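You operate a simulated robot arm through the tools that you are given. There is no shell and no other tool. Be economical: measure what you need, move in short steps, check, and stop when the job is done.

You run a simulated robot arm. Do the job below in one go: nothing can be reset, and whatever is moved stays where it is left.

TASK
Stop the pump unit for service: vent valve open, pipe link and tank cap on the mat.
Fine: the mat on the pump unit; red switch off first; leave the ballast knob alone.

It is judged by the outcome, as a careful person would: the job done as asked, and still so three seconds after it is handed in. It fails if anything else is knocked over, pushed out of place, dropped, spilled or broken. A push-on lid holds only when it is set on centred and level and pressed home; a screw cap is set on level and turned clockwise until tight.

THE ROBOT
A 6-joint arm with a two-finger parallel gripper, fixed in place. Base frame: the origin is at the foot of the arm, x ahead of it, y to its left, z up. Lengths are in m, angles in degrees, forces in N, time in s.
With the tool pointing down near the work surface it reaches from about 0.24 to 0.66 m from the base axis. Its first joint turns from -66.0 to 66.0 degrees. Payload 2.9 kg.
Tool frame: the origin (TCP) lies between the finger pads and is the grasp point; the fingertips stand 0.03 m ahead of it; z points along the fingers, y is the line along which they close. The gripper opens to 0.11 m. The fingers are 0.02 m wide and 0.01 m thick; the gripper's body (0.048 by 0.112 m) begins 0.055 m behind the TCP.
Orientation is that of the tool frame in the base frame, as [roll, pitch, yaw] about the fixed x, y, z axes, in that order (R = Rz(yaw) Ry(pitch) Rx(roll)). With the fingers straight down and closing along the base's y, the tool's x points along the base's -x, its y along +y and its z along -z.

THE INTERFACE
- The arm moves only by the tool drive_tool. Its argument "moves" is a list of rows, each a list of 7 numbers: the opening, from 0 (shut) to 1 (fully open), then the shift along the tool's x, y, z in m, then the turn, a rotation vector about the tool's x, y, z in degrees. In form: [[fingers, x, y, z, ax, ay, az], ...]. A call has 1 to 8 rows; each row is the pose to reach, as a shift and turn from the pose commanded when the call began, along the tool's axes at that moment. Each row takes 0.2 s and may step no farther than 0.05 m and 8.6 degrees from the row before; otherwise, or with a gripper value out of range, the whole call is refused. A pose out of reach is approached as far as the arm can. The call stops where the force on the tool passes 40 N (or 10 N more than at its start, if that is more) or the arm is blocked; 0.2 s more then pass. The fingers move at their own pace (about 0.108 m/s each) and stop on an object; they squeeze with about 40 N. The grip force told is the motor's: it shows also when the fingers shut on nothing. Time passes only in rows, and 0.2 s behind the last, so rows that repeat a pose let the fingers close. The reply holds the time, the measured pose of the TCP, the force on the tool along the base axes, the opening and the grip force, in the units named above and with some noise, with the torque about the TCP (base axes, N m) and any sound that the robot's microphone picked up.
- Cameras (640 x 400 px; columns grow to the right, rows downward): "scene" is fixed at [0.0458, 0.4101, 1.3979]; the picture's right is [-0.96, -0.29, 0.00], its down [-0.12, 0.39, -0.91] and it looks along [0.27, -0.87, -0.41] (base axes); focal length 262 px, centre (320, 200). "wrist" rides on the gripper at [0.072, 0.017, -0.103] in the tool frame; the picture's right is [-0.23, 0.97, 0.00], its down [-0.76, -0.18, -0.62] and it looks along [-0.61, -0.14, 0.78] (tool axes); focal length 222 px, centre (320, 200). There is no depth. A picture from a camera that has moved, and an enlarged one, comes with that camera's place and axes in the base frame and with its lens.
- capture(camera): a new picture of that camera. It takes no simulated time.
- inspect(camera, box): a new picture of the part [left, top, right, bottom] of that camera's present view, enlarged. It takes no simulated time.
- hand_in(): hands the job in; it is judged then, once.

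Go step by step. Nothing tells you positions but the pictures and the camera data: compare them with the known pose of the tool, close in by small moves and look again before you grip or let go. The budget is 120 turns and 76 pictures, counting those below and the enlarged ones. Unless the task says otherwise, let go and move clear before handing in, and close with one line.

The tools are called after "Call:" by a JSON object that holds its "api" and its "payload". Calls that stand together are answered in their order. drive_tool: Moves the arm, as the interface text tells. Its arguments: {"type":"object","properties":{"moves":{"type":"array"}},"required":["moves"]} The other tools are called the same way: capture (camera) takes a picture; inspect (camera, box) takes an enlarged picture of a part of a camera's view; hand_in () hands the job in.

At the start:

```text
time: 0.0
position: [0.3462, -0.0917, 1.2798]
orientation: [180.0, 0.0, -179.9]
ft_force: [-0.4, -0.2, 0.0]
torque: [-0.02, 0.0, -0.01]
finger_gap: 0.1096
gripper_force: 0.0
```

scene: 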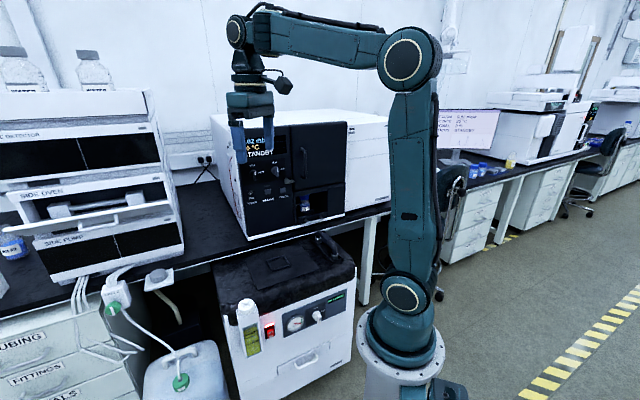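
wrist: 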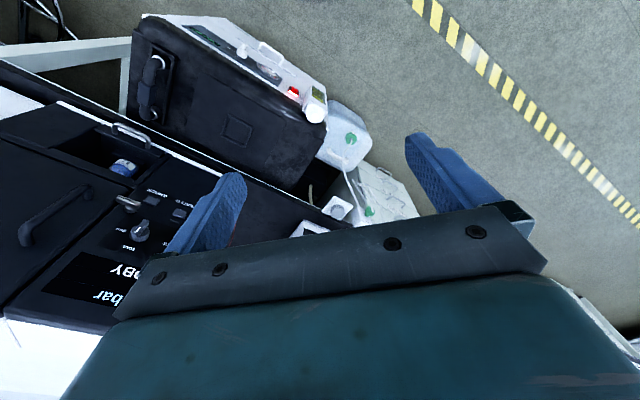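

I see a pump unit on the floor near the bench, with a red switch, gauge, knob, and a white container with a green cap. I'll enlarge the important parts first.

Call:
{"api": "inspect", "payload": {"camera": "scene", "box": [200, 220, 370, 400]}}

Call:
{"api": "inspect", "payload": {"camera": "scene", "box": [60, 250, 240, 400]}}

Call:
{"api": "inspect", "payload": {"camera": "wrist", "box": [120, 0, 440, 220]}}

```text
2.22 times, centred on (285, 310) of scene
camera zoom: at [0.0458, 0.4101, 1.3979], right [-0.96, -0.29, 0.0], down [-0.12, 0.39, -0.91], along [0.27, -0.87, -0.41], focal length 581 px, centre (398, -44)
```

zoom: 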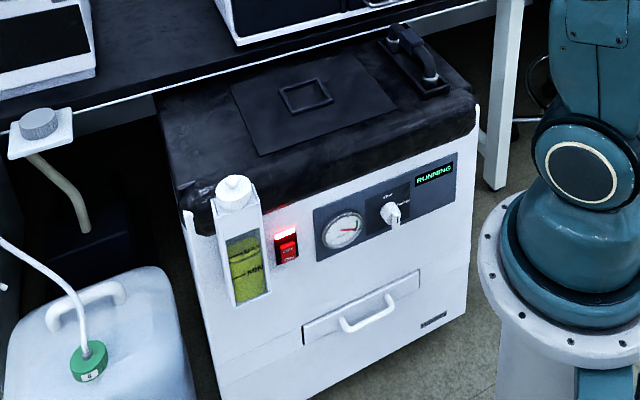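

```text
2.67 times, centred on (150, 325) of scene
camera zoom: at [0.0458, 0.4101, 1.3979], right [-0.96, -0.29, 0.0], down [-0.12, 0.39, -0.91], along [0.27, -0.87, -0.41], focal length 697 px, centre (773, -133)
```

zoom: 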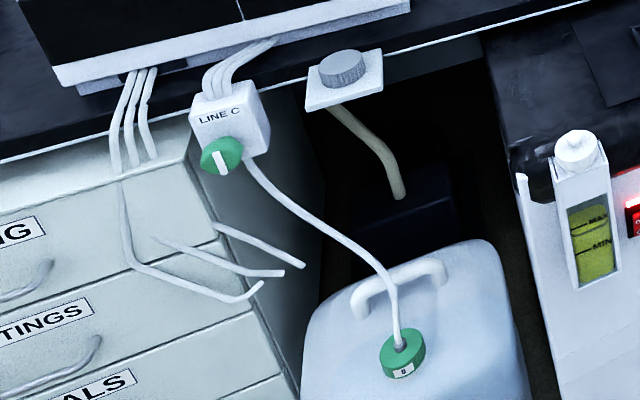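

```text
1.82 times, centred on (280, 110) of wrist
camera zoom: at [0.273, -0.0749, 1.384], right [0.23, 0.97, 0.0], down [0.76, -0.18, 0.62], along [0.61, -0.14, -0.78], focal length 404 px, centre (393, 364)
```

zoom: 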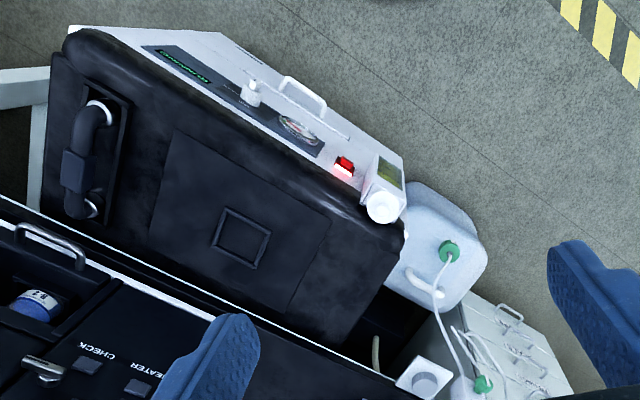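

I'll look at the labels on the instrument and on the pump.

Call:
{"api": "inspect", "payload": {"camera": "scene", "box": [230, 110, 350, 240]}}

Call:
{"api": "inspect", "payload": {"camera": "scene", "box": [280, 280, 350, 340]}}

Call:
{"api": "inspect", "payload": {"camera": "scene", "box": [100, 255, 190, 320]}}

Call:
{"api": "inspect", "payload": {"camera": "wrist", "box": [0, 100, 220, 320]}}

```text
3.08 times, centred on (290, 175) of scene
camera zoom: at [0.0458, 0.4101, 1.3979], right [-0.96, -0.29, 0.0], down [-0.12, 0.39, -0.91], along [0.27, -0.87, -0.41], focal length 804 px, centre (412, 277)
```

zoom: 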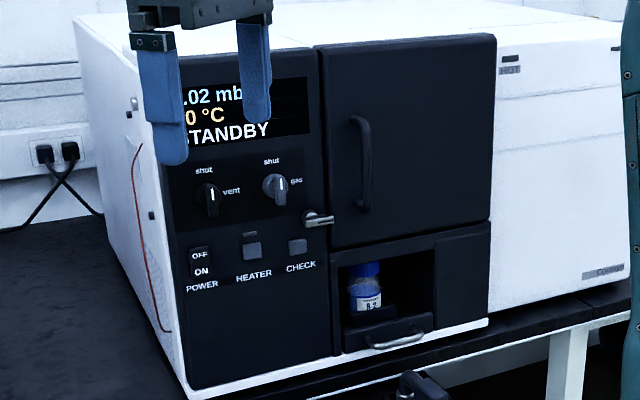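

```text
6.67 times, centred on (315, 310) of scene
camera zoom: at [0.0458, 0.4101, 1.3979], right [-0.96, -0.29, 0.0], down [-0.12, 0.39, -0.91], along [0.27, -0.87, -0.41], focal length 1743 px, centre (353, -533)
```

zoom: 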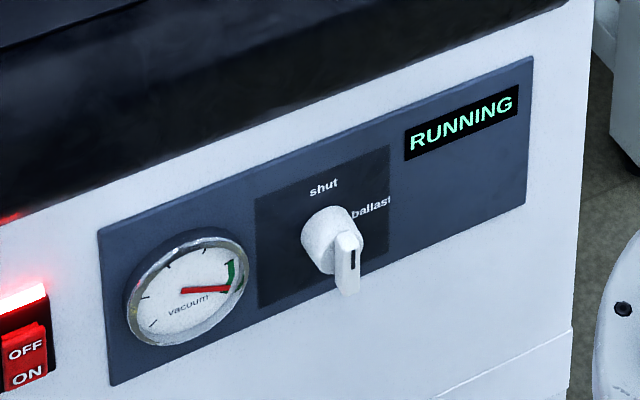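

```text
6.15 times, centred on (145, 288) of scene
camera zoom: at [0.0458, 0.4101, 1.3979], right [-0.96, -0.29, 0.0], down [-0.12, 0.39, -0.91], along [0.27, -0.87, -0.41], focal length 1609 px, centre (1397, -338)
```

zoom: 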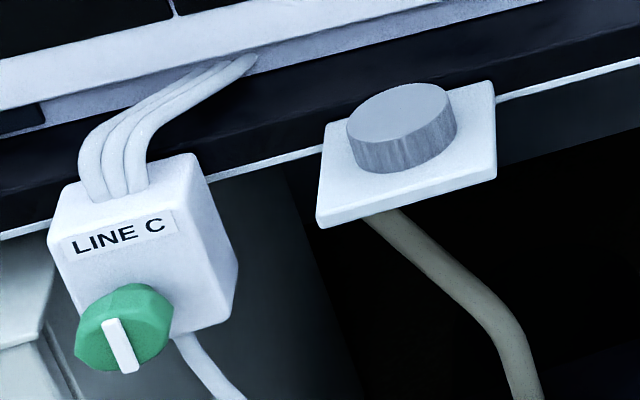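

```text
1.82 times, centred on (110, 210) of wrist
camera zoom: at [0.273, -0.0749, 1.384], right [0.23, 0.97, 0.0], down [0.76, -0.18, 0.62], along [0.61, -0.14, -0.78], focal length 404 px, centre (702, 182)
```

zoom: 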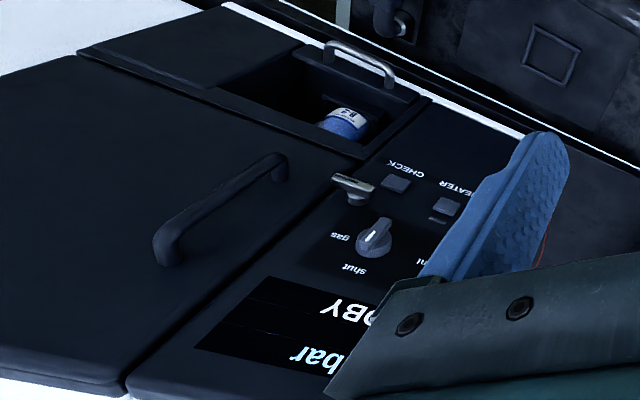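

The vent valve is the knob marked "vent" on the instrument, the link and cap are on the pump, and the mat is the dark square on top of it. The pump face runs at about 45°, with the switch near (0.43, -0.20, 0.55). I'll turn to face the pump and come down a little.

Call:
{"api": "drive_tool", "payload": {"moves": [[0, 0, 0, 0.04, 0, 0, 7.5], [0, 0, 0, 0.08, 0, 0, 15], [0, 0, 0, 0.12, 0, 0, 22.5], [0, 0, 0, 0.16, 0, 0, 30], [0, 0, 0, 0.2, 0, 0, 37.5], [0, 0, 0, 0.25, 0, 0, 45]]}}

Call:
{"api": "capture", "payload": {"camera": "wrist"}}

```text
time: 1.4
position: [0.3474, -0.0897, 1.0286]
orientation: [179.9, 0.1, 134.9]
ft_force: [-0.5, -0.2, 0.1]
torque: [0.0, 0.03, -0.02]
finger_gap: 0.0002
gripper_force: 37.9
```

```text
66 pictures are left
camera wrist: at [0.307, -0.0267, 1.1322], right [0.85, 0.53, 0.0], down [0.41, -0.67, 0.62], along [0.33, -0.53, -0.78], focal length 222 px, centre (320, 200)
```

wrist: 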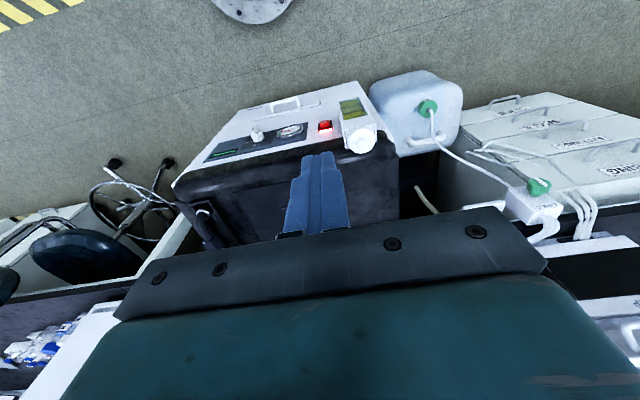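

The switch position is confirmed at (0.433, -0.203, 0.55), and the white cap is near (0.475, -0.14, 0.70). I'll tilt toward the pump front and go down.

Call:
{"api": "drive_tool", "payload": {"moves": [[0, 0.005, -0.003, 0.045, 0, -8, 0], [0, 0.01, -0.006, 0.09, 0, -16, 0], [0, 0.015, -0.01, 0.135, 0, -24, 0], [0, 0.02, -0.012, 0.18, 0, -32, 0], [0, 0.03, -0.015, 0.22, 0, -40, 0], [0, 0.04, -0.017, 0.26, 0, -48, 0], [0, 0.05, -0.018, 0.3, 0, -55, 0]]}}

Call:
{"api": "capture", "payload": {"camera": "wrist"}}

Call:
{"api": "capture", "payload": {"camera": "scene"}}

```text
time: 3.0
position: [0.304, -0.069, 0.731]
orientation: [179.4, 55.1, 134.6]
ft_force: [-2.2, -2.1, -2.0]
torque: [-0.04, -0.22, 0.19]
finger_gap: 0.0002
gripper_force: 37.9
out of reach, approached as far as the arm can: row 5, 6
```

```text
65 pictures are left
camera wrist: at [0.2245, 0.0321, 0.7311], right [0.78, 0.6, 0.19], down [-0.18, -0.08, 0.98], along [0.6, -0.8, 0.05], focal length 222 px, centre (320, 200)
```

wrist: 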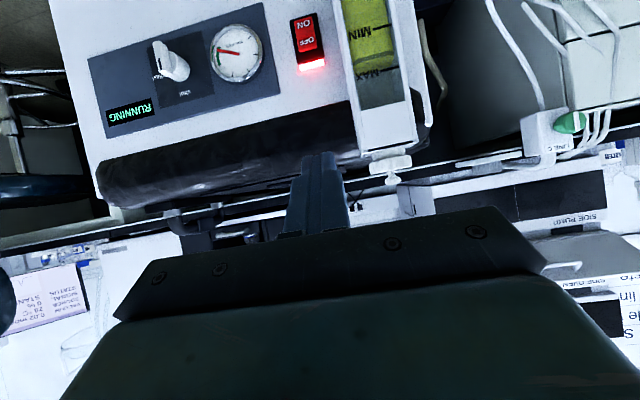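

```text
64 pictures are left
```

scene: 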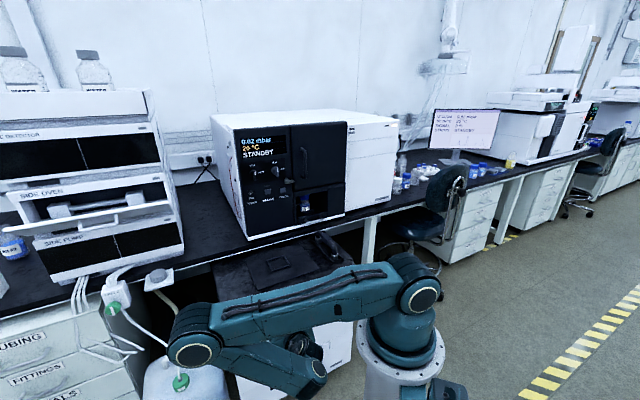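

The view of the pump front is now clear, though upside down. I'll enlarge the switch to see its state.

Call:
{"api": "inspect", "payload": {"camera": "wrist", "box": [250, 0, 430, 200]}}

```text
2.00 times, centred on (340, 100) of wrist
camera zoom: at [0.2245, 0.0321, 0.7311], right [0.78, 0.6, 0.19], down [-0.18, -0.08, 0.98], along [0.6, -0.8, 0.05], focal length 444 px, centre (280, 400)
```

zoom: 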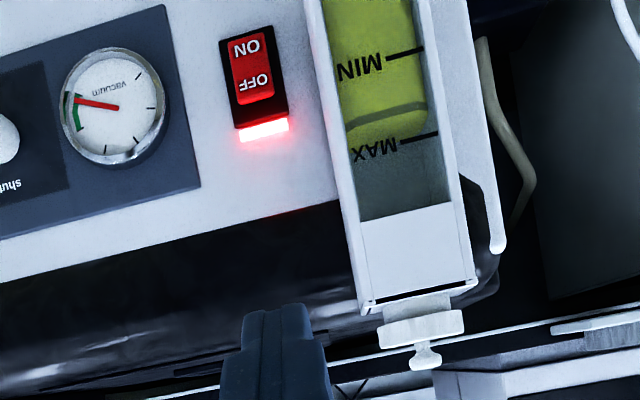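

The switch is on, with OFF as its upper half. I'll bring the closed fingertips close to the OFF half and check again.

Call:
{"api": "drive_tool", "payload": {"moves": [[0, 0.012, -0.001, 0.045, 0, 0, 0], [0, 0.024, -0.002, 0.09, 0, 0, 0], [0, 0.035, -0.003, 0.125, 0, 0, 0], [0, 0.042, -0.004, 0.155, 0, 0, 0]]}}

Call:
{"api": "capture", "payload": {"camera": "wrist"}}

Call:
{"api": "inspect", "payload": {"camera": "scene", "box": [200, 240, 360, 380]}}

```text
time: 4.0
position: [0.3677, -0.1458, 0.6083]
orientation: [-180.0, 54.9, 135.2]
ft_force: [0.5, 0.8, -0.6]
torque: [0.0, -0.01, 0.04]
finger_gap: 0.0
gripper_force: 38.1
```

```text
62 pictures are left
camera wrist: at [0.2893, -0.0447, 0.6082], right [0.78, 0.6, 0.19], down [-0.18, -0.07, 0.98], along [0.6, -0.8, 0.05], focal length 222 px, centre (320, 200)
```

wrist: 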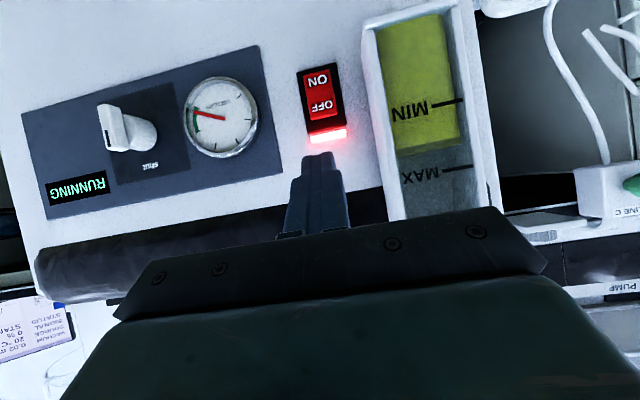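

```text
2.86 times, centred on (280, 310) of scene
camera zoom: at [0.0458, 0.4101, 1.3979], right [-0.96, -0.29, 0.0], down [-0.12, 0.39, -0.91], along [0.27, -0.87, -0.41], focal length 747 px, centre (434, -114)
```

zoom: 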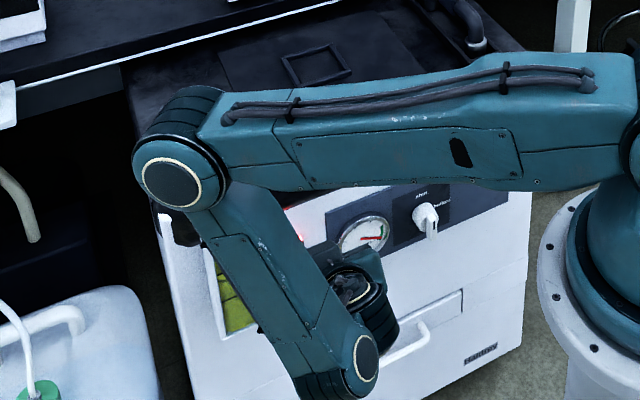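

OFF lies at about d = 0.445 m along the facing direction, at z = 0.535. I'll line up and press straight in, in small steps.

Call:
{"api": "drive_tool", "payload": {"moves": [[0, 0.014, 0.002, 0.031, 0, 0, 0], [0, 0.0274, 0.004, 0.062, 0, 0, 0], [0, 0.0245, 0.004, 0.066, 0, 0, 0], [0, 0.0217, 0.004, 0.07, 0, 0, 0], [0, 0.0188, 0.004, 0.0743, 0, 0, 0]]}}

Call:
{"api": "inspect", "payload": {"camera": "wrist", "box": [240, 40, 400, 200]}}

```text
time: 5.2
position: [0.4057, -0.178, 0.5489]
orientation: [180.0, 55.2, 135.0]
ft_force: [0.2, 0.9, -0.7]
torque: [0.01, -0.05, -0.02]
finger_gap: 0.0003
gripper_force: 37.7
```

```text
2.50 times, centred on (320, 120) of wrist
camera zoom: at [0.3279, -0.0769, 0.5495], right [0.78, 0.6, 0.19], down [-0.18, -0.07, 0.98], along [0.6, -0.8, 0.05], focal length 555 px, centre (320, 400)
```

zoom: 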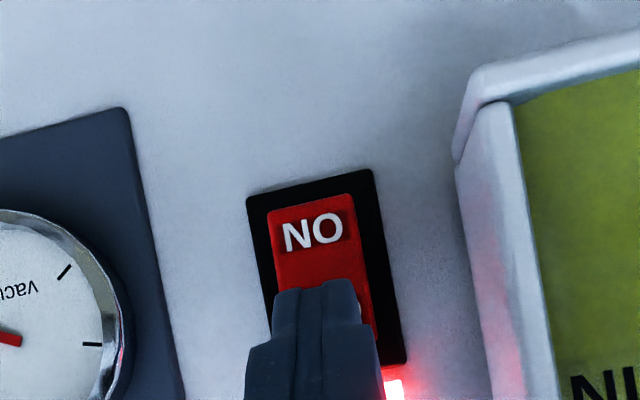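

The fingertips are right in front of the OFF half, slightly to the left but on the rocker. I'll press on.

Call:
{"api": "drive_tool", "payload": {"moves": [[0, -0.0023, 0.001, 0.0033, 0, 0, 0], [0, -0.0046, 0.001, 0.0066, 0, 0, 0], [0, -0.0069, 0.001, 0.0098, 0, 0, 0], [0, -0.0092, 0.001, 0.0131, 0, 0, 0]]}}

Call:
{"api": "inspect", "payload": {"camera": "wrist", "box": [240, 40, 400, 200]}}

```text
time: 5.9
position: [0.4097, -0.1813, 0.5458]
orientation: [-179.5, 54.3, 135.8]
ft_force: [-5.0, 5.9, 2.8]
torque: [-0.06, 0.02, 0.03]
finger_gap: 0.0
gripper_force: 37.7
stopped in row 3: the force on the tool passed its limit at 65 N (the readings are from after the stop); the commanded pose is now the measured one
```

```text
2.50 times, centred on (320, 120) of wrist
camera zoom: at [0.3316, -0.0799, 0.5479], right [0.78, 0.6, 0.18], down [-0.17, -0.08, 0.98], along [0.6, -0.8, 0.04], focal length 555 px, centre (320, 400)
```

zoom: 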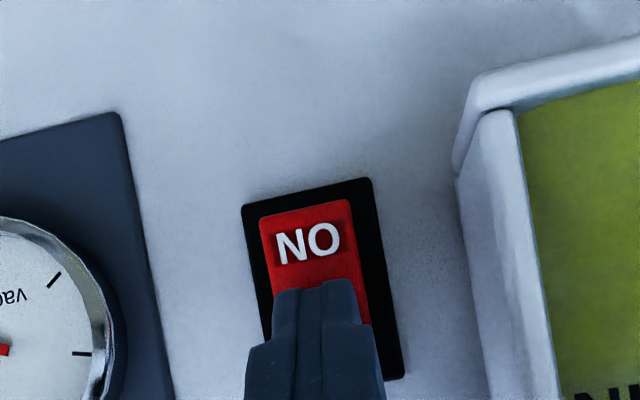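

The red light went out, so the switch has flipped. I'll back off the way I came and check.

Call:
{"api": "drive_tool", "payload": {"moves": [[0, 0, 0, -0.04, 0, 0, 0], [0, 0, 0, -0.08, 0, 0, 0], [0, 0, 0, -0.12, 0, 0, 0], [0, 0, 0, -0.16, 0, 0, 0]]}}

Call:
{"api": "capture", "payload": {"camera": "wrist"}}

```text
time: 6.9
position: [0.3185, -0.09, 0.6416]
orientation: [-179.6, 54.5, 135.7]
ft_force: [-0.5, -0.6, -0.8]
torque: [-0.03, -0.02, 0.03]
finger_gap: 0.0
gripper_force: 37.4
```

```text
58 pictures are left
camera wrist: at [0.2405, 0.0101, 0.6428], right [0.78, 0.6, 0.18], down [-0.17, -0.08, 0.98], along [0.6, -0.8, 0.04], focal length 222 px, centre (320, 200)
```

wrist: 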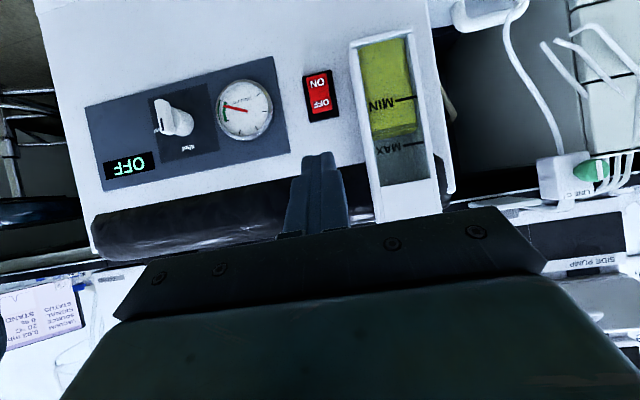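

The pump display now reads OFF. Next I'll raise the arm and level the tool to face the instrument's vent knob.

Call:
{"api": "drive_tool", "payload": {"moves": [[0.5, -0.0369, 0, -0.0258, 0, -4.4, 0], [0.5, -0.0738, 0, -0.0516, 0, -8.8, 0], [0.5, -0.111, 0, -0.0775, 0, -13, 0], [0.5, -0.148, 0, -0.103, 0, -17.5, 0], [0.5, -0.1845, 0, -0.129, 0, -22, 0], [0.5, -0.221, 0, -0.155, 0, -26.2, 0], [0.5, -0.258, 0, -0.181, 0, -30.6, 0], [0.5, -0.295, 0, -0.2065, 0, -35, 0]]}}

Call:
{"api": "capture", "payload": {"camera": "wrist"}}

Call:
{"api": "capture", "payload": {"camera": "scene"}}

```text
time: 8.7
position: [0.3362, -0.001, 0.9415]
orientation: [-175.1, 86.1, 139.4]
ft_force: [1.4, -0.2, 0.8]
torque: [-0.02, 0.02, 0.0]
finger_gap: 0.0548
gripper_force: 0.1
out of reach, approached as far as the arm can: row 3, 4, 5, 6, 7, 8
```

```text
57 pictures are left
camera wrist: at [0.2724, 0.0879, 0.8775], right [0.71, 0.67, 0.22], down [-0.52, 0.29, 0.8], along [0.48, -0.68, 0.55], focal length 222 px, centre (320, 200)
```

wrist: 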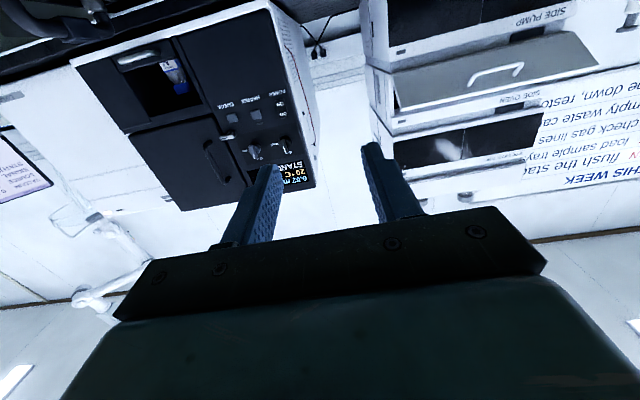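

```text
56 pictures are left
```

scene: 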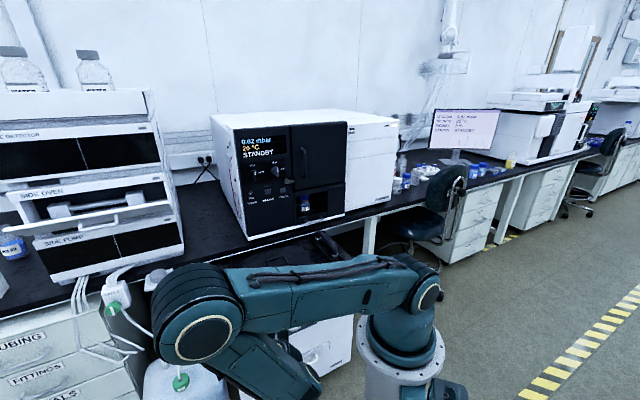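

The vent knob works out at about (0.579, -0.436, 1.073), on a face parallel to the pump's. I'll move to a point in front of it with the tool level.

Call:
{"api": "drive_tool", "payload": {"moves": [[0.5, -0.018, -0.017, 0.036, 0, -0.5, 0], [0.5, -0.036, -0.034, 0.072, 0, -1, 0], [0.5, -0.055, -0.051, 0.108, 0, -1.5, 0], [0.5, -0.074, -0.068, 0.144, 0, -2, 0], [0.5, -0.093, -0.085, 0.18, 0, -2.5, 0], [0.5, -0.112, -0.102, 0.216, 0, -3, 0], [0.5, -0.131, -0.119, 0.252, 0, -3.5, 0], [0.5, -0.15, -0.136, 0.288, 0, -4, 0]]}}

Call:
{"api": "capture", "payload": {"camera": "wrist"}}

Call:
{"api": "capture", "payload": {"camera": "scene"}}

```text
time: 10.5
position: [0.449, -0.3058, 1.0719]
orientation: [-65.2, 89.8, -110.7]
ft_force: [-0.5, -0.4, 0.0]
torque: [-0.02, 0.03, 0.03]
finger_gap: 0.0552
gripper_force: 0.0
out of reach, approached as far as the arm can: row 1, 2, 3, 4, 5, 6
```

```text
55 pictures are left
camera wrist: at [0.3866, -0.2203, 1.0005], right [0.69, 0.68, 0.22], down [-0.56, 0.32, 0.76], along [0.45, -0.65, 0.61], focal length 222 px, centre (320, 200)
```

wrist: 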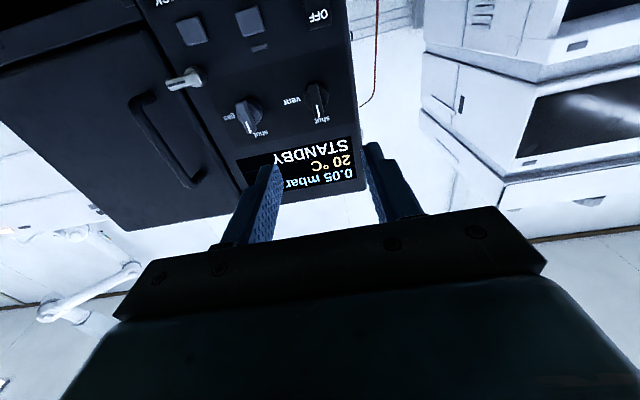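

```text
54 pictures are left
```

scene: 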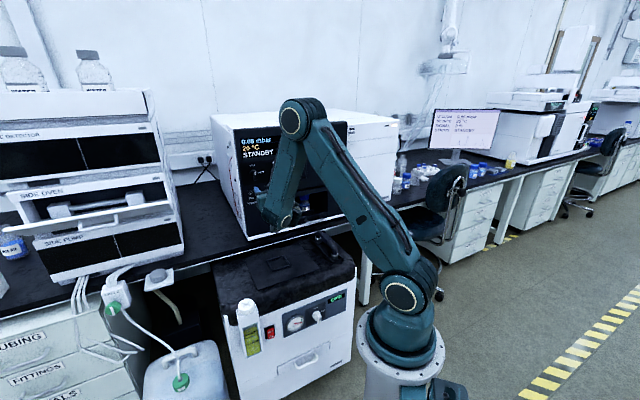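

The tool is level and about 0.16 m in front of the panel. I'll enlarge the knob to see its shape.

Call:
{"api": "inspect", "payload": {"camera": "wrist", "box": [210, 40, 370, 200]}}

```text
2.50 times, centred on (290, 120) of wrist
camera zoom: at [0.3866, -0.2203, 1.0005], right [0.69, 0.68, 0.22], down [-0.56, 0.32, 0.76], along [0.45, -0.65, 0.61], focal length 555 px, centre (395, 400)
```

zoom: 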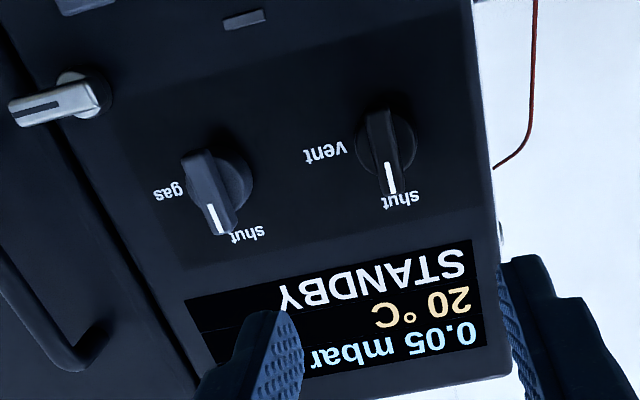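

The vent knob is a round disc with a vertical grip bar pointing to "shut"; "vent" is a quarter turn clockwise. I'll move closer and look again.

Call:
{"api": "drive_tool", "payload": {"moves": [[0.45, 0, -0.001, 0.032, 0, 0, 0], [0.45, 0.0005, -0.002, 0.064, 0, 0, 0], [0.45, 0.001, -0.003, 0.096, 0, 0, 0]]}}

Call:
{"api": "inspect", "payload": {"camera": "wrist", "box": [200, 60, 440, 220]}}

Call:
{"api": "inspect", "payload": {"camera": "scene", "box": [210, 100, 350, 240]}}

```text
time: 11.3
position: [0.5143, -0.376, 1.0724]
orientation: [-83.8, 89.7, -129.2]
ft_force: [-0.4, -0.2, 0.1]
torque: [-0.01, 0.01, 0.02]
finger_gap: 0.0493
gripper_force: 0.0
```

```text
2.50 times, centred on (320, 140) of wrist
camera zoom: at [0.4523, -0.2896, 1.0009], right [0.7, 0.68, 0.22], down [-0.56, 0.32, 0.76], along [0.45, -0.65, 0.61], focal length 555 px, centre (320, 350)
```

zoom: 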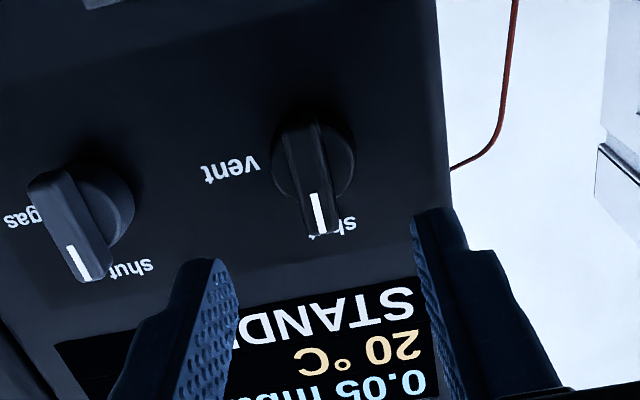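

```text
2.86 times, centred on (280, 170) of scene
camera zoom: at [0.0458, 0.4101, 1.3979], right [-0.96, -0.29, 0.0], down [-0.12, 0.39, -0.91], along [0.27, -0.87, -0.41], focal length 747 px, centre (434, 286)
```

zoom: 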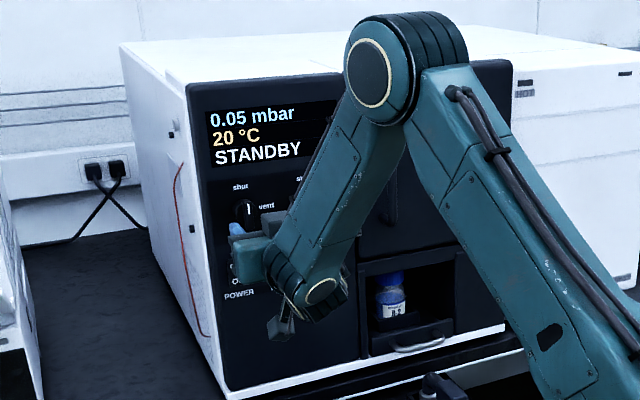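

The knob centre is near u = 0.095, z = 1.074, with the front of the bar about 0.71 m out. I'll move the fingers in around the bar.

Call:
{"api": "drive_tool", "payload": {"moves": [[0.4, -0.001, -0.003, 0.02, 0, 0, 0], [0.4, -0.002, -0.003, 0.04, 0, 0, 0], [0.4, -0.002, -0.003, 0.05, 0, 0, 0], [0.4, -0.002, -0.003, 0.058, 0, 0, 0], [0.4, -0.002, -0.003, 0.062, 0, 0, 0]]}}

Call:
{"api": "inspect", "payload": {"camera": "wrist", "box": [200, 60, 440, 220]}}

```text
time: 12.5
position: [0.555, -0.4209, 1.0742]
orientation: [-75.9, 89.7, -121.5]
ft_force: [0.0, 0.5, -0.9]
torque: [-0.03, 0.01, 0.01]
finger_gap: 0.0442
gripper_force: 0.1
```

```text
2.50 times, centred on (320, 140) of wrist
camera zoom: at [0.4935, -0.3357, 1.0027], right [0.7, 0.68, 0.22], down [-0.56, 0.32, 0.76], along [0.45, -0.65, 0.61], focal length 555 px, centre (320, 350)
```

zoom: 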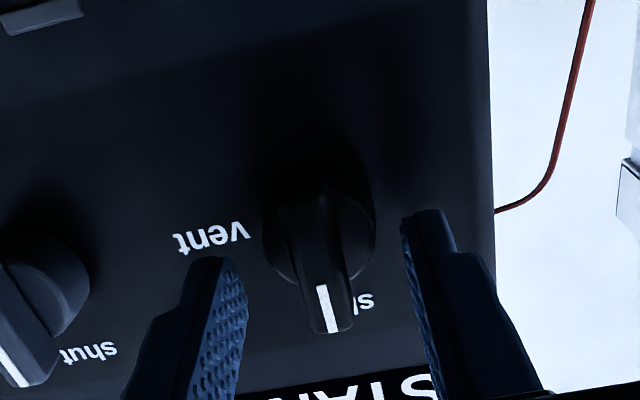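

The bar sits centred between the fingers. I'll go a few mm deeper and close on it.

Call:
{"api": "drive_tool", "payload": {"moves": [[0.4, 0, 0, 0.004, 0, 0, 0], [0.4, 0, 0, 0.007, 0, 0, 0], [0, 0, 0, 0.007, 0, 0, 0], [0, 0, 0, 0.007, 0, 0, 0]]}}

Call:
{"api": "inspect", "payload": {"camera": "wrist", "box": [200, 60, 440, 220]}}

```text
time: 13.5
position: [0.5595, -0.4244, 1.0769]
orientation: [-81.3, 89.7, -126.8]
ft_force: [2.0, 2.5, 0.6]
torque: [0.24, 0.17, 0.29]
finger_gap: 0.0317
gripper_force: 44.7
```

```text
2.50 times, centred on (320, 140) of wrist
camera zoom: at [0.4989, -0.3402, 1.0033], right [0.69, 0.68, 0.22], down [-0.56, 0.32, 0.76], along [0.45, -0.65, 0.61], focal length 555 px, centre (320, 350)
```

zoom: 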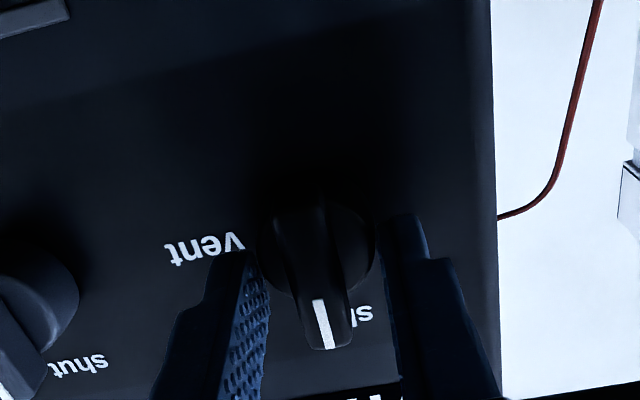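

The fingers closed at 32 mm, which means they hold the disc. I'll start the clockwise turn and see whether it follows.

Call:
{"api": "drive_tool", "payload": {"moves": [[0, 0, 0, 0, 0, 0, 8], [0, 0, 0, 0, 0, 0, 16], [0, 0, 0, 0, 0, 0, 24]]}}

Call:
{"api": "inspect", "payload": {"camera": "wrist", "box": [200, 60, 440, 220]}}

```text
time: 14.3
position: [0.5597, -0.4273, 1.0742]
orientation: [90.1, 66.1, 44.5]
ft_force: [-10.4, 3.7, -0.5]
torque: [0.66, 0.69, 0.37]
finger_gap: 0.0317
gripper_force: 45.3
```

```text
2.50 times, centred on (320, 140) of wrist
camera zoom: at [0.5178, -0.3218, 1.0161], right [0.57, 0.56, 0.6], down [-0.77, 0.12, 0.63], along [0.28, -0.82, 0.5], focal length 555 px, centre (320, 350)
```

zoom: 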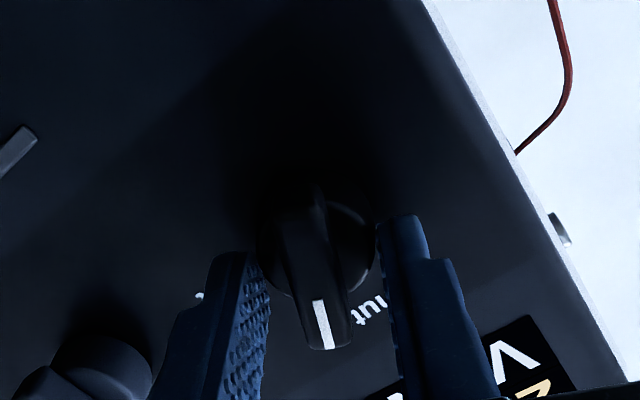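

The pointer follows the gripper, so I'll carry on to a quarter turn.

Call:
{"api": "drive_tool", "payload": {"moves": [[0, 0, 0, 0, 0, 0, 8.3], [0, 0, 0, 0, 0, 0, 16.6], [0, 0, 0, 0, 0, 0, 25], [0, 0, 0, 0, 0, 0, 33.3], [0, 0, 0, 0, 0, 0, 41.5], [0, 0, 0, 0, 0, 0, 49.8], [0, 0, 0, 0, 0, 0, 58], [0, 0, 0, 0, 0, 0, 66]]}}

Call:
{"api": "inspect", "payload": {"camera": "wrist", "box": [200, 60, 440, 220]}}

```text
time: 16.1
position: [0.5573, -0.429, 1.07]
orientation: [90.8, 0.3, 44.1]
ft_force: [-15.4, -16.4, -23.0]
torque: [-0.08, 0.57, -0.27]
finger_gap: 0.0318
gripper_force: 45.1
```

```text
2.50 times, centred on (320, 140) of wrist
camera zoom: at [0.5365, -0.3044, 1.0886], right [-0.15, -0.16, 0.98], down [-0.98, -0.08, -0.17], along [0.11, -0.98, -0.15], focal length 555 px, centre (320, 350)
```

zoom: 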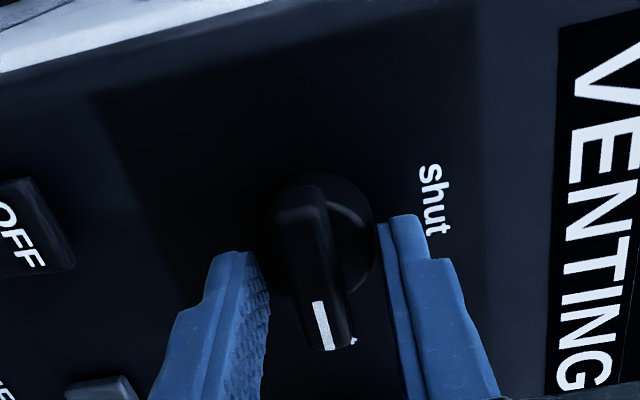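

The display shows VENTING and the knob is turned a full quarter. I'll let go, pull back and check.

Call:
{"api": "drive_tool", "payload": {"moves": [[0.4, 0, 0, 0, 0, 0, 0], [0.4, 0, 0, 0, 0, 0, 0], [0.4, 0, 0, -0.02, 0, 0, 0], [0.4, 0, 0, -0.06, 0, 0, 0], [0.4, 0, 0, -0.1, 0, 0, 0], [0.4, 0, 0, -0.14, 0, 0, 0]]}}

Call:
{"api": "capture", "payload": {"camera": "wrist"}}

Call:
{"api": "inspect", "payload": {"camera": "scene", "box": [210, 100, 370, 300]}}

```text
time: 17.5
position: [0.4582, -0.3268, 1.0752]
orientation: [89.9, 0.3, 44.5]
ft_force: [0.2, 0.4, 0.2]
torque: [0.01, -0.03, -0.01]
finger_gap: 0.044
gripper_force: 0.1
```

```text
46 pictures are left
camera wrist: at [0.437, -0.2018, 1.0908], right [-0.16, -0.15, 0.97], down [-0.98, -0.09, -0.17], along [0.11, -0.98, -0.14], focal length 222 px, centre (320, 200)
```

wrist: 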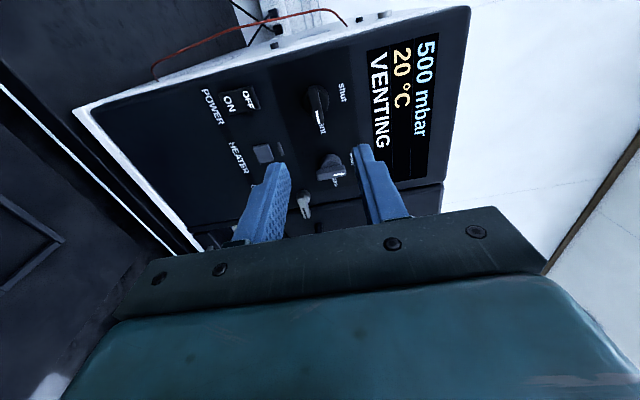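

```text
2.00 times, centred on (290, 200) of scene
camera zoom: at [0.0458, 0.4101, 1.3979], right [-0.96, -0.29, 0.0], down [-0.12, 0.39, -0.91], along [0.27, -0.87, -0.41], focal length 523 px, centre (380, 200)
```

zoom: 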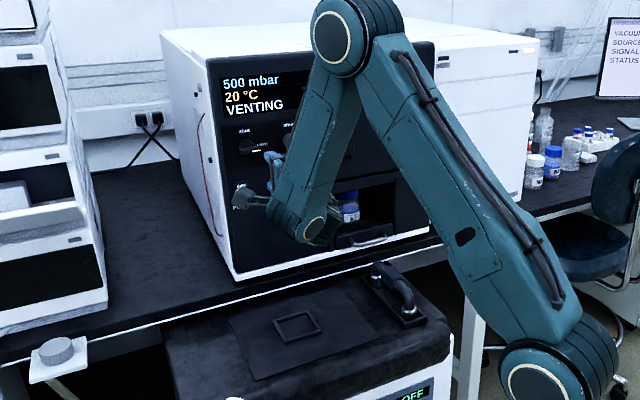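

Pressure is climbing past 500 mbar, so the vent is open. Next I'll reorient to look down at the pump top, where the link and the mat are.

Call:
{"api": "drive_tool", "payload": {"moves": [[0.6, -0.01, 0.004, -0.012, 4.9, 4.9, -4.9], [0.6, -0.02, 0.008, -0.024, 9.8, 9.8, -9.8], [0.6, -0.03, 0.012, -0.036, 14.7, 14.7, -14.7], [0.6, -0.04, 0.016, -0.048, 19.6, 19.6, -19.6], [0.6, -0.05, 0.02, -0.06, 24.5, 24.5, -24.5], [0.6, -0.06, 0.024, -0.072, 29.4, 29.4, -29.4], [0.6, -0.07, 0.028, -0.084, 34.3, 34.3, -34.3], [0.6, -0.08, 0.03, -0.09, 39.2, 39.2, -39.2]]}}

Call:
{"api": "drive_tool", "payload": {"moves": [[0.6, 0, 0, 0, 4.9, 4.9, -4.9], [0.6, 0, 0, 0, 9.8, 9.8, -9.8], [0.6, 0, 0, 0, 14.7, 14.7, -14.7], [0.6, 0, 0, 0, 19.6, 19.6, -19.6], [0.6, 0, 0, 0, 24.5, 24.5, -24.5], [0.6, 0, 0, 0, 29.4, 29.4, -29.4]]}}

Call:
{"api": "capture", "payload": {"camera": "wrist"}}

```text
time: 19.3
position: [0.3412, -0.3198, 1.1042]
orientation: [142.1, 19.3, 96.5]
ft_force: [0.7, 0.5, 0.6]
torque: [-0.01, -0.01, 0.01]
finger_gap: 0.0655
gripper_force: 0.0
```

```text
time: 20.7
position: [0.3404, -0.3178, 1.1051]
orientation: [179.7, 0.6, 133.9]
ft_force: [0.0, -0.8, -0.6]
torque: [0.02, 0.0, -0.01]
finger_gap: 0.0661
gripper_force: 0.0
```

```text
44 pictures are left
camera wrist: at [0.3009, -0.2533, 1.2085], right [0.86, 0.51, 0.01], down [0.39, -0.67, 0.63], along [0.33, -0.54, -0.78], focal length 222 px, centre (320, 200)
```

wrist: 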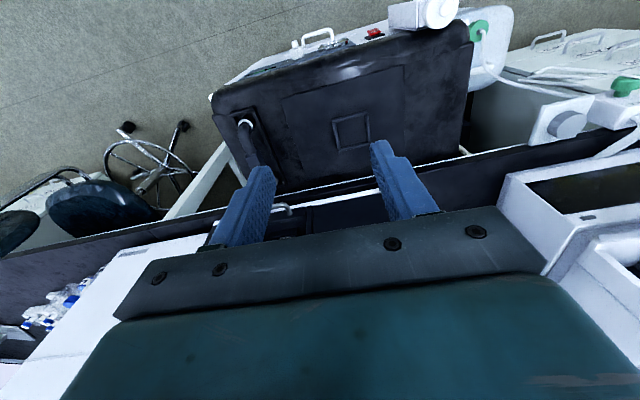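

I can see the link, the mat (a large thin square) and the cap. I'll enlarge the pump top from here.

Call:
{"api": "inspect", "payload": {"camera": "wrist", "box": [200, 0, 480, 200]}}

Call:
{"api": "inspect", "payload": {"camera": "scene", "box": [220, 225, 360, 325]}}

```text
2.00 times, centred on (340, 100) of wrist
camera zoom: at [0.3009, -0.2533, 1.2085], right [0.86, 0.51, 0.01], down [0.39, -0.67, 0.63], along [0.33, -0.54, -0.78], focal length 444 px, centre (280, 400)
```

zoom: 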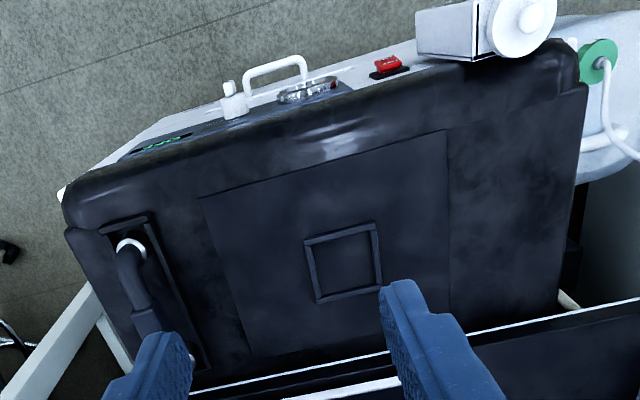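

```text
4.00 times, centred on (290, 275) of scene
camera zoom: at [0.0458, 0.4101, 1.3979], right [-0.96, -0.29, 0.0], down [-0.12, 0.39, -0.91], along [0.27, -0.87, -0.41], focal length 1046 px, centre (440, -100)
```

zoom: 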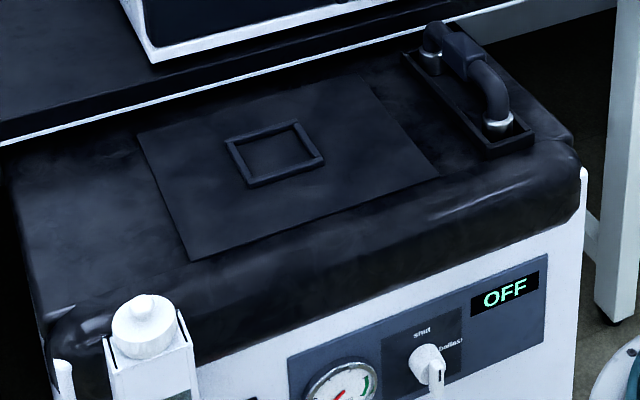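

The mat spans roughly d 0.515–0.735, u -0.08–0.18, at z ≈ 0.69. The link sits at u ≈ -0.16 with a grip block in the middle. I'll hover above the link for a closer look.

Call:
{"api": "drive_tool", "payload": {"moves": [[0.6, -0.02, -0.034, 0.02, 0, 0, -0.3], [0.6, -0.04, -0.068, 0.04, 0, 0, -0.6], [0.6, -0.05, -0.102, 0.06, 0, 0, -1], [0.6, -0.06, -0.136, 0.08, 0, 0, -1], [0.6, -0.07, -0.17, 0.1, 0, 0, -1]]}}

Call:
{"api": "capture", "payload": {"camera": "wrist"}}

Call:
{"api": "inspect", "payload": {"camera": "scene", "box": [220, 145, 420, 325]}}

```text
time: 21.9
position: [0.2695, -0.4865, 1.0076]
orientation: [179.7, 0.8, 134.8]
ft_force: [0.1, -0.2, -0.5]
torque: [-0.01, 0.0, 0.03]
finger_gap: 0.0659
gripper_force: 0.0
```

```text
41 pictures are left
camera wrist: at [0.2281, -0.4227, 1.1103], right [0.85, 0.53, 0.01], down [0.4, -0.66, 0.63], along [0.34, -0.53, -0.77], focal length 222 px, centre (320, 200)
```

wrist: 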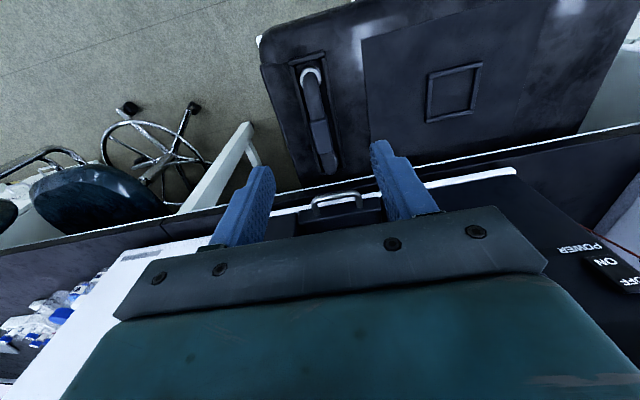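

```text
2.22 times, centred on (320, 235) of scene
camera zoom: at [0.0458, 0.4101, 1.3979], right [-0.96, -0.29, 0.0], down [-0.12, 0.39, -0.91], along [0.27, -0.87, -0.41], focal length 581 px, centre (320, 122)
```

zoom: 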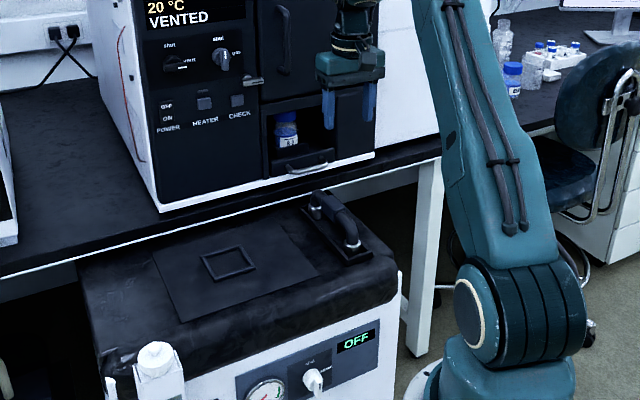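

The display says VENTED, so it's safe to remove the link. I'll descend over its grip block at about d = 0.595, u = -0.164.

Call:
{"api": "drive_tool", "payload": {"moves": [[0.6, -0.02, -0.003, 0.035, 0, 0, 0], [0.6, -0.04, -0.006, 0.07, 0, 0, 0], [0.6, -0.06, -0.009, 0.11, 0, 0, 0], [0.6, -0.06, -0.0105, 0.15, 0, 0, 0]]}}

Call:
{"api": "inspect", "payload": {"camera": "wrist", "box": [200, 0, 440, 240]}}

Call:
{"api": "inspect", "payload": {"camera": "scene", "box": [270, 180, 390, 280]}}

```text
time: 22.9
position: [0.3066, -0.5383, 0.8568]
orientation: [179.7, 0.9, 134.8]
ft_force: [-0.5, -0.8, 0.0]
torque: [0.05, 0.0, -0.01]
finger_gap: 0.066
gripper_force: 0.1
```

```text
1.67 times, centred on (320, 120) of wrist
camera zoom: at [0.2648, -0.4732, 0.9598], right [0.85, 0.52, 0.01], down [0.4, -0.66, 0.63], along [0.34, -0.53, -0.77], focal length 370 px, centre (320, 333)
```

zoom: 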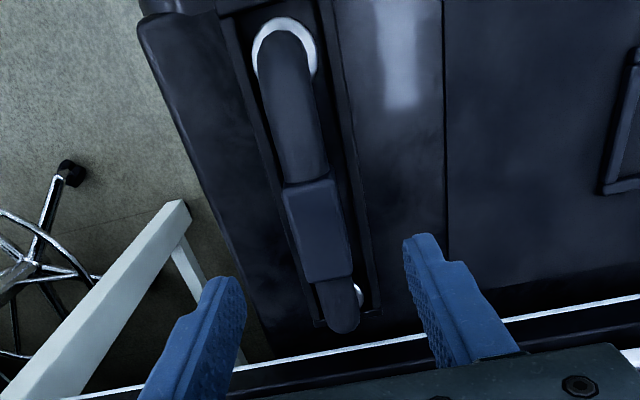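

```text
4.00 times, centred on (330, 230) of scene
camera zoom: at [0.0458, 0.4101, 1.3979], right [-0.96, -0.29, 0.0], down [-0.12, 0.39, -0.91], along [0.27, -0.87, -0.41], focal length 1046 px, centre (280, 80)
```

zoom: 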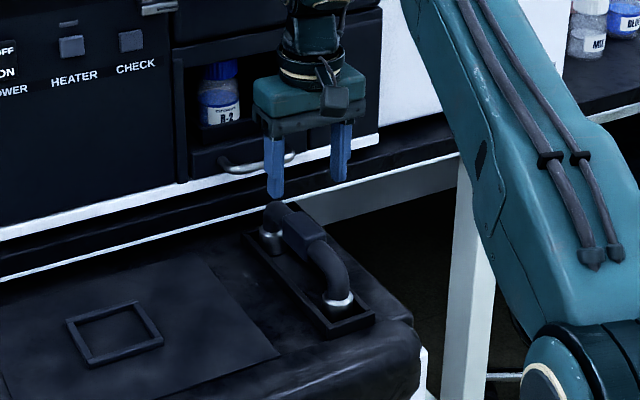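

The block's centre is at about d = 0.61, u = -0.165, top z ≈ 0.757. I'll lower the fingers around it.

Call:
{"api": "drive_tool", "payload": {"moves": [[0.6, -0.01, -0.001, 0.03, 0, 0.9, 0], [0.6, -0.01, -0.001, 0.06, 0, 0.9, 0], [0.6, -0.01, -0.001, 0.09, 0, 0.9, 0], [0.6, -0.01, -0.001, 0.11, 0, 0.9, 0]]}}

Call:
{"api": "inspect", "payload": {"camera": "wrist", "box": [200, 0, 440, 240]}}

Call:
{"api": "inspect", "payload": {"camera": "scene", "box": [270, 180, 390, 280]}}

```text
time: 23.9
position: [0.3133, -0.5444, 0.7448]
orientation: [179.7, -0.2, 134.8]
ft_force: [0.9, -0.2, 0.1]
torque: [0.0, -0.01, 0.02]
finger_gap: 0.0661
gripper_force: 0.0
```

```text
1.67 times, centred on (320, 120) of wrist
camera zoom: at [0.2734, -0.4824, 0.8495], right [0.85, 0.52, 0.01], down [0.41, -0.67, 0.62], along [0.33, -0.53, -0.78], focal length 370 px, centre (320, 333)
```

zoom: 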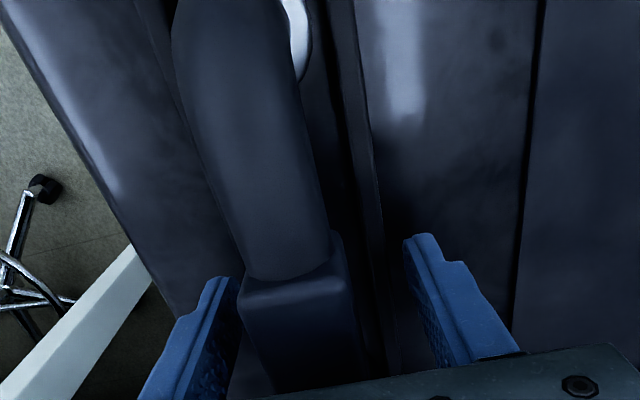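

```text
4.00 times, centred on (330, 230) of scene
camera zoom: at [0.0458, 0.4101, 1.3979], right [-0.96, -0.29, 0.0], down [-0.12, 0.39, -0.91], along [0.27, -0.87, -0.41], focal length 1046 px, centre (280, 80)
```

zoom: 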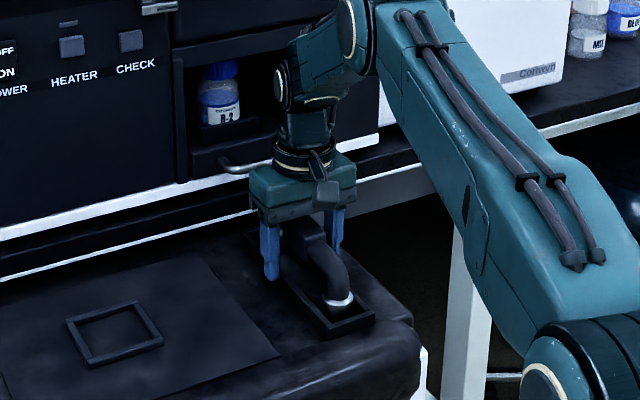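

The fingers straddle the block, and the block is about 4 mm to one side. I'll shift by that and close.

Call:
{"api": "drive_tool", "payload": {"moves": [[0.6, -0.003, -0.004, 0.003, 0, 0, 0], [0, -0.003, -0.004, 0.003, 0, 0, 0], [0, -0.003, -0.004, 0.003, 0, 0, 0], [0, -0.003, -0.004, 0.003, 0, 0, 0]]}}

```text
time: 24.9
position: [0.3158, -0.5484, 0.7434]
orientation: [179.5, -0.2, 135.1]
ft_force: [16.6, 19.2, 6.7]
torque: [0.93, -0.34, -0.25]
finger_gap: 0.0573
gripper_force: 45.1
```

The fingers closed at 57 mm with a side load, so they've caught the tray rim rather than the block. I'll open, go up 18 mm and retry.

Call:
{"api": "drive_tool", "payload": {"moves": [[0.6, 0, 0, 0, 0, 0, 0], [0.6, 0, 0, 0, 0, 0, 0], [0.6, 0, 0, -0.01, 0, 0, 0], [0.6, 0, 0, -0.02, 0, 0, 0]]}}

Call:
{"api": "capture", "payload": {"camera": "wrist"}}

```text
time: 25.9
position: [0.313, -0.5516, 0.7629]
orientation: [179.7, -0.1, 134.7]
ft_force: [0.2, -0.4, 0.3]
torque: [-0.01, -0.04, -0.01]
finger_gap: 0.0659
gripper_force: 0.1
```

```text
35 pictures are left
camera wrist: at [0.2729, -0.4886, 0.8667], right [0.85, 0.52, 0.01], down [0.41, -0.67, 0.62], along [0.33, -0.53, -0.78], focal length 222 px, centre (320, 200)
```

wrist: 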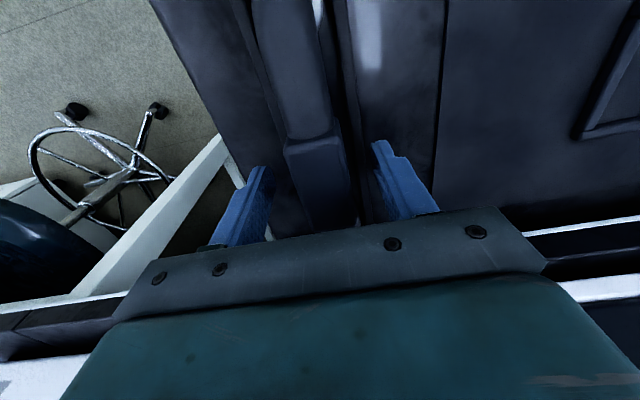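

The block is centred between the fingers and everything else is undisturbed. I'll close now.

Call:
{"api": "drive_tool", "payload": {"moves": [[0, 0, 0, 0, 0, 0, 0], [0, 0, 0, 0, 0, 0, 0], [0, 0, 0, 0, 0, 0, 0]]}}

```text
time: 26.7
position: [0.3126, -0.5507, 0.7622]
orientation: [179.5, -0.1, 134.8]
ft_force: [0.3, 0.9, 1.1]
torque: [0.1, 0.09, -0.12]
finger_gap: 0.0276
gripper_force: 40.0
```

It's gripped at 28 mm with almost no side load. I'll lift it straight up.

Call:
{"api": "drive_tool", "payload": {"moves": [[0, 0, 0, -0.01, 0, 0, 0], [0, 0, 0, -0.02, 0, 0, 0], [0, 0, 0, -0.04, 0, 0, 0], [0, 0, 0, -0.07, 0, 0, 0], [0, 0, 0, -0.1, 0, 0, 0]]}}

Call:
{"api": "inspect", "payload": {"camera": "scene", "box": [220, 180, 390, 300]}}

```text
time: 27.9
position: [0.3114, -0.5515, 0.86]
orientation: [179.5, -0.2, 134.8]
ft_force: [0.3, 0.1, -1.8]
torque: [0.01, -0.01, -0.04]
finger_gap: 0.0276
gripper_force: 40.4
```

```text
3.33 times, centred on (305, 240) of scene
camera zoom: at [0.0458, 0.4101, 1.3979], right [-0.96, -0.29, 0.0], down [-0.12, 0.39, -0.91], along [0.27, -0.87, -0.41], focal length 872 px, centre (370, 67)
```

zoom: 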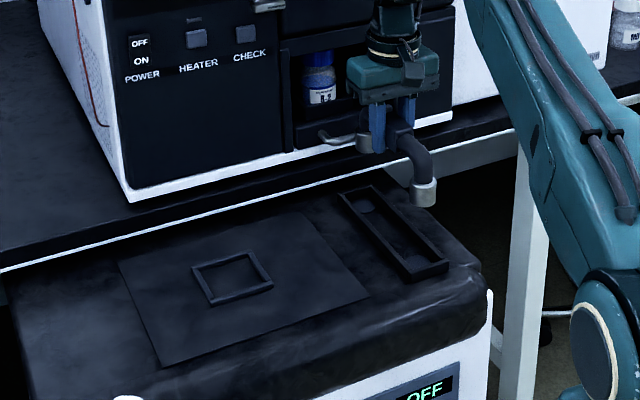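

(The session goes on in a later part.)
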